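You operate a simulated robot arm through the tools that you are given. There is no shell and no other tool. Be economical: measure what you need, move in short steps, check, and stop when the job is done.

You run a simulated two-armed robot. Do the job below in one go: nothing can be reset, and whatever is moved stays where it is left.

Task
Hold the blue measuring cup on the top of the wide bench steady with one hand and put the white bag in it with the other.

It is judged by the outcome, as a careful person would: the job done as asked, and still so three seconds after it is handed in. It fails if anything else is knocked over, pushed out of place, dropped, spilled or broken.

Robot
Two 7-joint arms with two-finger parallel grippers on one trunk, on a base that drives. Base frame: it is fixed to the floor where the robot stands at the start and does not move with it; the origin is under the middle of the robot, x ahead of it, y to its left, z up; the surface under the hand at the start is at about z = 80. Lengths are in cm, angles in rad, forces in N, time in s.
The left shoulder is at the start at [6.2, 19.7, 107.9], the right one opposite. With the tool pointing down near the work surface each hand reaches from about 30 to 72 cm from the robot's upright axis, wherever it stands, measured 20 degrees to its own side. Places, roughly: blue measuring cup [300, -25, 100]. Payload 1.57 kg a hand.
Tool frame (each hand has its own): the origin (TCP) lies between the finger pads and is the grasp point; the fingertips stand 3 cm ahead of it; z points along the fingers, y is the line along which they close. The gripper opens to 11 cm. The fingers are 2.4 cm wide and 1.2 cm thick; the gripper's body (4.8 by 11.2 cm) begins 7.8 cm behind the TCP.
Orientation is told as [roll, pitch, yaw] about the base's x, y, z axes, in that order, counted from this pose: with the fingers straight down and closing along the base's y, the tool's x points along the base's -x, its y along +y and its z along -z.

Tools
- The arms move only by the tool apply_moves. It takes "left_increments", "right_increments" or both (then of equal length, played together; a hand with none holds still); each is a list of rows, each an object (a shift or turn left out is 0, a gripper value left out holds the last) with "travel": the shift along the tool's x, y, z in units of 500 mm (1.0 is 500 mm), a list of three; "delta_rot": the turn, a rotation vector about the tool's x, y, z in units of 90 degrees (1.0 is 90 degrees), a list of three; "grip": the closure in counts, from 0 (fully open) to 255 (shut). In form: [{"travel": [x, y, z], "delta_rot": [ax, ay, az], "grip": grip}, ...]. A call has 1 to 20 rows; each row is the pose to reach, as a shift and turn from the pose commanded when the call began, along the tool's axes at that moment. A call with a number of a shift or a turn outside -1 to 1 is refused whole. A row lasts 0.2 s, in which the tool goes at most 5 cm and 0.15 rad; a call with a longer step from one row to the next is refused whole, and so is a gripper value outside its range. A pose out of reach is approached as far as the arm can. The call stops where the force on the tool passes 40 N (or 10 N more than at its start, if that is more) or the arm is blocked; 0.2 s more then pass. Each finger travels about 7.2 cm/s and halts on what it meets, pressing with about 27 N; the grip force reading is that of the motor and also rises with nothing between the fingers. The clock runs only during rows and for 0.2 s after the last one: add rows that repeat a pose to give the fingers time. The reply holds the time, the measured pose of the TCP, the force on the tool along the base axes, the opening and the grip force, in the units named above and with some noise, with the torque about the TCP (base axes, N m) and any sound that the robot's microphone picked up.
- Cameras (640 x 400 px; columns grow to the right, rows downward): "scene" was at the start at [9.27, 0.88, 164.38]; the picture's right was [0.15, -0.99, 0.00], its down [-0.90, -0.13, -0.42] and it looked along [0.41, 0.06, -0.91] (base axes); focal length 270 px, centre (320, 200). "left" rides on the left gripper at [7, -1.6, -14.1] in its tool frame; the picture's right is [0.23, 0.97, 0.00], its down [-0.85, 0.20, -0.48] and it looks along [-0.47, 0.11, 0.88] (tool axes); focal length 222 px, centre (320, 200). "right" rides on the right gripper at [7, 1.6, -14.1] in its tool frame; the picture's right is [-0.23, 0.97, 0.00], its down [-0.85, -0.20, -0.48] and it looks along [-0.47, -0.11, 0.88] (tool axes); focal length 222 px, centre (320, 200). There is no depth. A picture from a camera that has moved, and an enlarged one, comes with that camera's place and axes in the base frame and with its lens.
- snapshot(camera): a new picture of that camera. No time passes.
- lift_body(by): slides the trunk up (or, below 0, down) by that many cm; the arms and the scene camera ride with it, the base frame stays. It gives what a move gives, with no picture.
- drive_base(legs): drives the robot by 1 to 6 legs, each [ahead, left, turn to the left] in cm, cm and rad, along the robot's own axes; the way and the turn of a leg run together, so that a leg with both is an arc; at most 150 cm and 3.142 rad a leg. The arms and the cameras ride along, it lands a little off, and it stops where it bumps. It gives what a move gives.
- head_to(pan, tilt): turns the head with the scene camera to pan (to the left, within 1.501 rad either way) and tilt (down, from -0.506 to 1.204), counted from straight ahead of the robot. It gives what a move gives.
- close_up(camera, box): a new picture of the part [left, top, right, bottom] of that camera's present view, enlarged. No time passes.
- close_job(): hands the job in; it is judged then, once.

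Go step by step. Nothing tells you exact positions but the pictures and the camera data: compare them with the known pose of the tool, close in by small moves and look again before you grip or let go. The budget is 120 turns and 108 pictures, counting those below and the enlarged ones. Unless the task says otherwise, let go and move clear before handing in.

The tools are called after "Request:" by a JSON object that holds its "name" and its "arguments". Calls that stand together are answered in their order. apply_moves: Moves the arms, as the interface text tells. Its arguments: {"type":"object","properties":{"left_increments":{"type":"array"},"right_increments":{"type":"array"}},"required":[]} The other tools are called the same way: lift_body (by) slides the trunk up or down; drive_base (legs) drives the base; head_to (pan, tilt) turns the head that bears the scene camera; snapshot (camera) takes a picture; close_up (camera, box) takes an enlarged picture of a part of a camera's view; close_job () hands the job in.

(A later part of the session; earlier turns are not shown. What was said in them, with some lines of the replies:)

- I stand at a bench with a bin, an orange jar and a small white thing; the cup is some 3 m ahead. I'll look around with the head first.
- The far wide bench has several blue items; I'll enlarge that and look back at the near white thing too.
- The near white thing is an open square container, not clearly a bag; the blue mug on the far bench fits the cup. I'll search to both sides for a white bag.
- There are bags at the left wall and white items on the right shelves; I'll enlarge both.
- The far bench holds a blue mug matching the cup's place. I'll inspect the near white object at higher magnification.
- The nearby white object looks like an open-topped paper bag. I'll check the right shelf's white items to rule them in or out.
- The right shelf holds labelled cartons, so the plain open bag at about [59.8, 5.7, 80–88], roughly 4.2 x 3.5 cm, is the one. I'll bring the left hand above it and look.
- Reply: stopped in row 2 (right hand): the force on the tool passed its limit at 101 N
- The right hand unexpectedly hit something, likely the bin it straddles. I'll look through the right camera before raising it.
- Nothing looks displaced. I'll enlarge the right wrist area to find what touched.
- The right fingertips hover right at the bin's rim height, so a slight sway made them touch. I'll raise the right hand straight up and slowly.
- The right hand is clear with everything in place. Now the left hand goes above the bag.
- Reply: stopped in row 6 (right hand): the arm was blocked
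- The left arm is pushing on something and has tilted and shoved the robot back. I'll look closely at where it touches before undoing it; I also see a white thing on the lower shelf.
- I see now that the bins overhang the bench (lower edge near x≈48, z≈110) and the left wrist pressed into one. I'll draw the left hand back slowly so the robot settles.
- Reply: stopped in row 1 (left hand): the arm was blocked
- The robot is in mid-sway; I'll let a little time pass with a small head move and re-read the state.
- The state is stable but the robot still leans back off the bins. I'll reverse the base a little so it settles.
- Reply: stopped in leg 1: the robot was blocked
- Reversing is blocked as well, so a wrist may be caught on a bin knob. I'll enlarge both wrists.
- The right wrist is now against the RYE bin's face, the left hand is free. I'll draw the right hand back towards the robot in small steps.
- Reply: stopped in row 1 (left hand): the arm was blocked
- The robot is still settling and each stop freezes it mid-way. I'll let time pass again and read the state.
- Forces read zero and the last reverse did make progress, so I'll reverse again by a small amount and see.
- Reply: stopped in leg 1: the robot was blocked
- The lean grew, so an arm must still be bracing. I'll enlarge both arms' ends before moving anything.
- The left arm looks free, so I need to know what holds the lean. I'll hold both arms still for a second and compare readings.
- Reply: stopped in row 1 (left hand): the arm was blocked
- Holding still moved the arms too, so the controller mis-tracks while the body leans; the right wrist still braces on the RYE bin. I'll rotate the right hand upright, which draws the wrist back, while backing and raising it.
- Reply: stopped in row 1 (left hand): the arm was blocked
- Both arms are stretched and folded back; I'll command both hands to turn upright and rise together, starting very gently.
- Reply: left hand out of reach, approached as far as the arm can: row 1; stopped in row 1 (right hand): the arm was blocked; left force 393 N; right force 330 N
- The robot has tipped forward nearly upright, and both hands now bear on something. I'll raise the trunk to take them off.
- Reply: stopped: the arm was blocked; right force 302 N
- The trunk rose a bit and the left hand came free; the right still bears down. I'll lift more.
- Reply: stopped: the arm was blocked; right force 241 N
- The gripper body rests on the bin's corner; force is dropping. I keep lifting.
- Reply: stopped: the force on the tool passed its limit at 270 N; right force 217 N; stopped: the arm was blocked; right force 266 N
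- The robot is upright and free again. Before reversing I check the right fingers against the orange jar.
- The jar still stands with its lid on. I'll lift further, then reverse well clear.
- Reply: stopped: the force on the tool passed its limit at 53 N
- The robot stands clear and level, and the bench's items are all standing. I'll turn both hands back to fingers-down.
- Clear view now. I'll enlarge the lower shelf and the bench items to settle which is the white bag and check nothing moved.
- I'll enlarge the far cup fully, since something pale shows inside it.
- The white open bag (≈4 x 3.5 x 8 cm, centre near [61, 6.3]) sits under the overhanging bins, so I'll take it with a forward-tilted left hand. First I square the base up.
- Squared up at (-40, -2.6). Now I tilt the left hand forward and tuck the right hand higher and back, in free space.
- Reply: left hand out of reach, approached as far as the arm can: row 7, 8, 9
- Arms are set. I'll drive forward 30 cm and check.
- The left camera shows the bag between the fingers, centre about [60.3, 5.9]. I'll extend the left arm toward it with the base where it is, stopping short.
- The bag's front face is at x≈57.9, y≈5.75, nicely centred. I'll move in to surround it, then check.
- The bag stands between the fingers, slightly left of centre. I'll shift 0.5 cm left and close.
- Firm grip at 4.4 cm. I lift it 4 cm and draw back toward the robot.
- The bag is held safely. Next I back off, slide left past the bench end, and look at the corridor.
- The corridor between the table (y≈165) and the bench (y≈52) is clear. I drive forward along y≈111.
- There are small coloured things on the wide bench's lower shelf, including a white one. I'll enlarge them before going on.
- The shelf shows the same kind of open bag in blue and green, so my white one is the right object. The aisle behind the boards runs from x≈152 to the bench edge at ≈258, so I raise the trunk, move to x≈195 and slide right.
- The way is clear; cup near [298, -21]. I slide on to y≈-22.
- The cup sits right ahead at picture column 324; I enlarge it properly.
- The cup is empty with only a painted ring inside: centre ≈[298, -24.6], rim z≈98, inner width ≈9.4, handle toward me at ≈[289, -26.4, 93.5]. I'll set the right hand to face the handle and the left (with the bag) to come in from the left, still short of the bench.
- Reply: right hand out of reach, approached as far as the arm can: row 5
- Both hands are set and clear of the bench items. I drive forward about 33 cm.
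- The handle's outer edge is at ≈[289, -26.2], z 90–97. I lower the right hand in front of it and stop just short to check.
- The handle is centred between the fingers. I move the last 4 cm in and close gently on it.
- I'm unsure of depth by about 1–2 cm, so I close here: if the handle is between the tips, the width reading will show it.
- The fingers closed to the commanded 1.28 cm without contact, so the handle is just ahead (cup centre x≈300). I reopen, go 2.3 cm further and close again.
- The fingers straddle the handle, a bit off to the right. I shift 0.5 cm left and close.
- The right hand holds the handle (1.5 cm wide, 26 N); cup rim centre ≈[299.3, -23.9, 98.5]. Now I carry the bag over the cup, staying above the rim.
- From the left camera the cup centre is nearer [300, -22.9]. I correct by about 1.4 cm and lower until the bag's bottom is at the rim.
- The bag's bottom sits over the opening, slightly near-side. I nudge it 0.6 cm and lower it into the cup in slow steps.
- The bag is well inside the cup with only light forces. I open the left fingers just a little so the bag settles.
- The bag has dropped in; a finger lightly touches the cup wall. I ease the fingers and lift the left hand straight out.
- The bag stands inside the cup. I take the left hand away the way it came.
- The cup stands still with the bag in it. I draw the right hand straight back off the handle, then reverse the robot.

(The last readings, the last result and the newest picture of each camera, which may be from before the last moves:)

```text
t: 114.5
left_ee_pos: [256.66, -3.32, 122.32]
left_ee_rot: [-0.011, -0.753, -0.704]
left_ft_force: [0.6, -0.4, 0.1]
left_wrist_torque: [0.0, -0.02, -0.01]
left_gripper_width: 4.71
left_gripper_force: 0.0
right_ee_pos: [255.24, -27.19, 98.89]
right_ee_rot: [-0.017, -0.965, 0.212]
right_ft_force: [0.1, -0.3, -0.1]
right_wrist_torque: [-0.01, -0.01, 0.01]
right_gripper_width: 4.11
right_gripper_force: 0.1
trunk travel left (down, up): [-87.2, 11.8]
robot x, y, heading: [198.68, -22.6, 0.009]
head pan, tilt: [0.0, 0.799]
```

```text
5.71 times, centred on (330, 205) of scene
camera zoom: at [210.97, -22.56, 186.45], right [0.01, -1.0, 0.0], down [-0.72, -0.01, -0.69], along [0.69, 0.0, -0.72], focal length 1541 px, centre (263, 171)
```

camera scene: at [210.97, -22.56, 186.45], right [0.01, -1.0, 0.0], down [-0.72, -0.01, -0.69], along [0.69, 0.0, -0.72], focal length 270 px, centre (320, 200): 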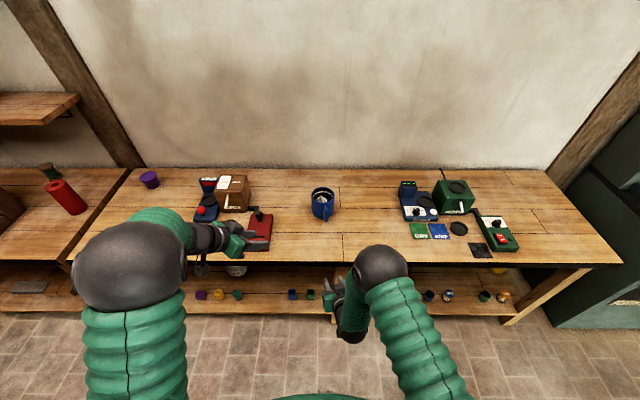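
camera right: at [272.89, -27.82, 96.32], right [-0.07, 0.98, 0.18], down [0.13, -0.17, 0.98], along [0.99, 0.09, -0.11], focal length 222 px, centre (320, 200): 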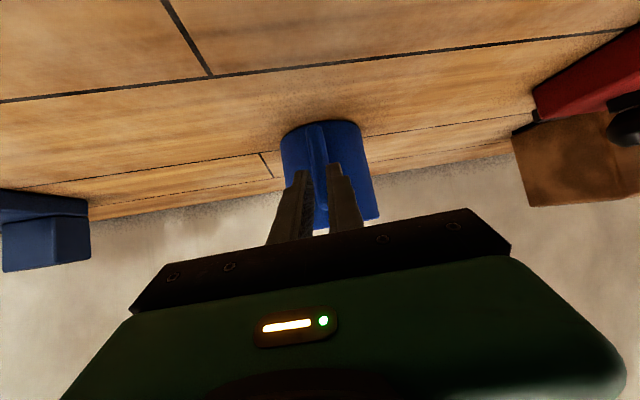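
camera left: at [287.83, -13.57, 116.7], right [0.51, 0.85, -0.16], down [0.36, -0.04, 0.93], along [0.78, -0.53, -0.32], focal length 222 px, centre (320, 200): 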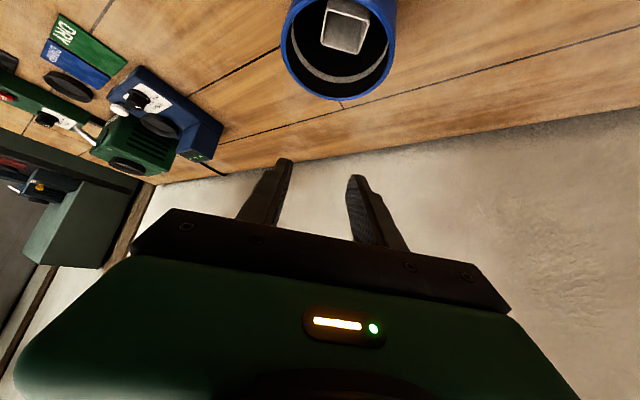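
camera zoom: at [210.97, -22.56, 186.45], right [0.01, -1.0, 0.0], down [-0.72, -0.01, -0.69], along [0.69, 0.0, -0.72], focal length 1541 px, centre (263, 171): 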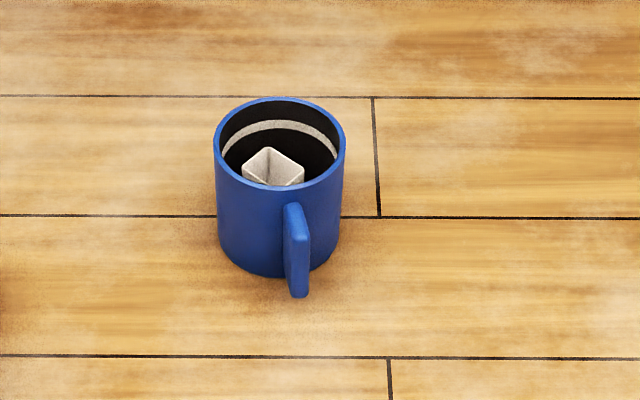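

The blue cup stands upright on the wide bench with the white bag inside it, both hands are clear, and the items around it look untouched. I hand the job in.

Request:
{"name": "close_job", "arguments": {}}

```text
The job is handed in.
```

The white bag is standing in the blue measuring cup on the wide bench. I held the cup by its handle with the right hand while the left put the bag in, and both hands are now clear.

- **Early collision:** at the first bench my left arm hit the overhanging bins. The robot tipped back, then came forward with both hands pressing hard on things there (up to about 390 N), including the right hand on the corner of the grey-blue bin. In later pictures everything on that bench was still standing, but the orange jar may have shifted by a couple of centimetres; I could not measure it well enough to be sure.
- **Cup position:** the cup moved about half a centimetre when I gripped the handle.
- **Choice of bag:** I took the small open white one from the first bench. A larger bag labelled MEAL on the lower shelf was too wide for the cup.
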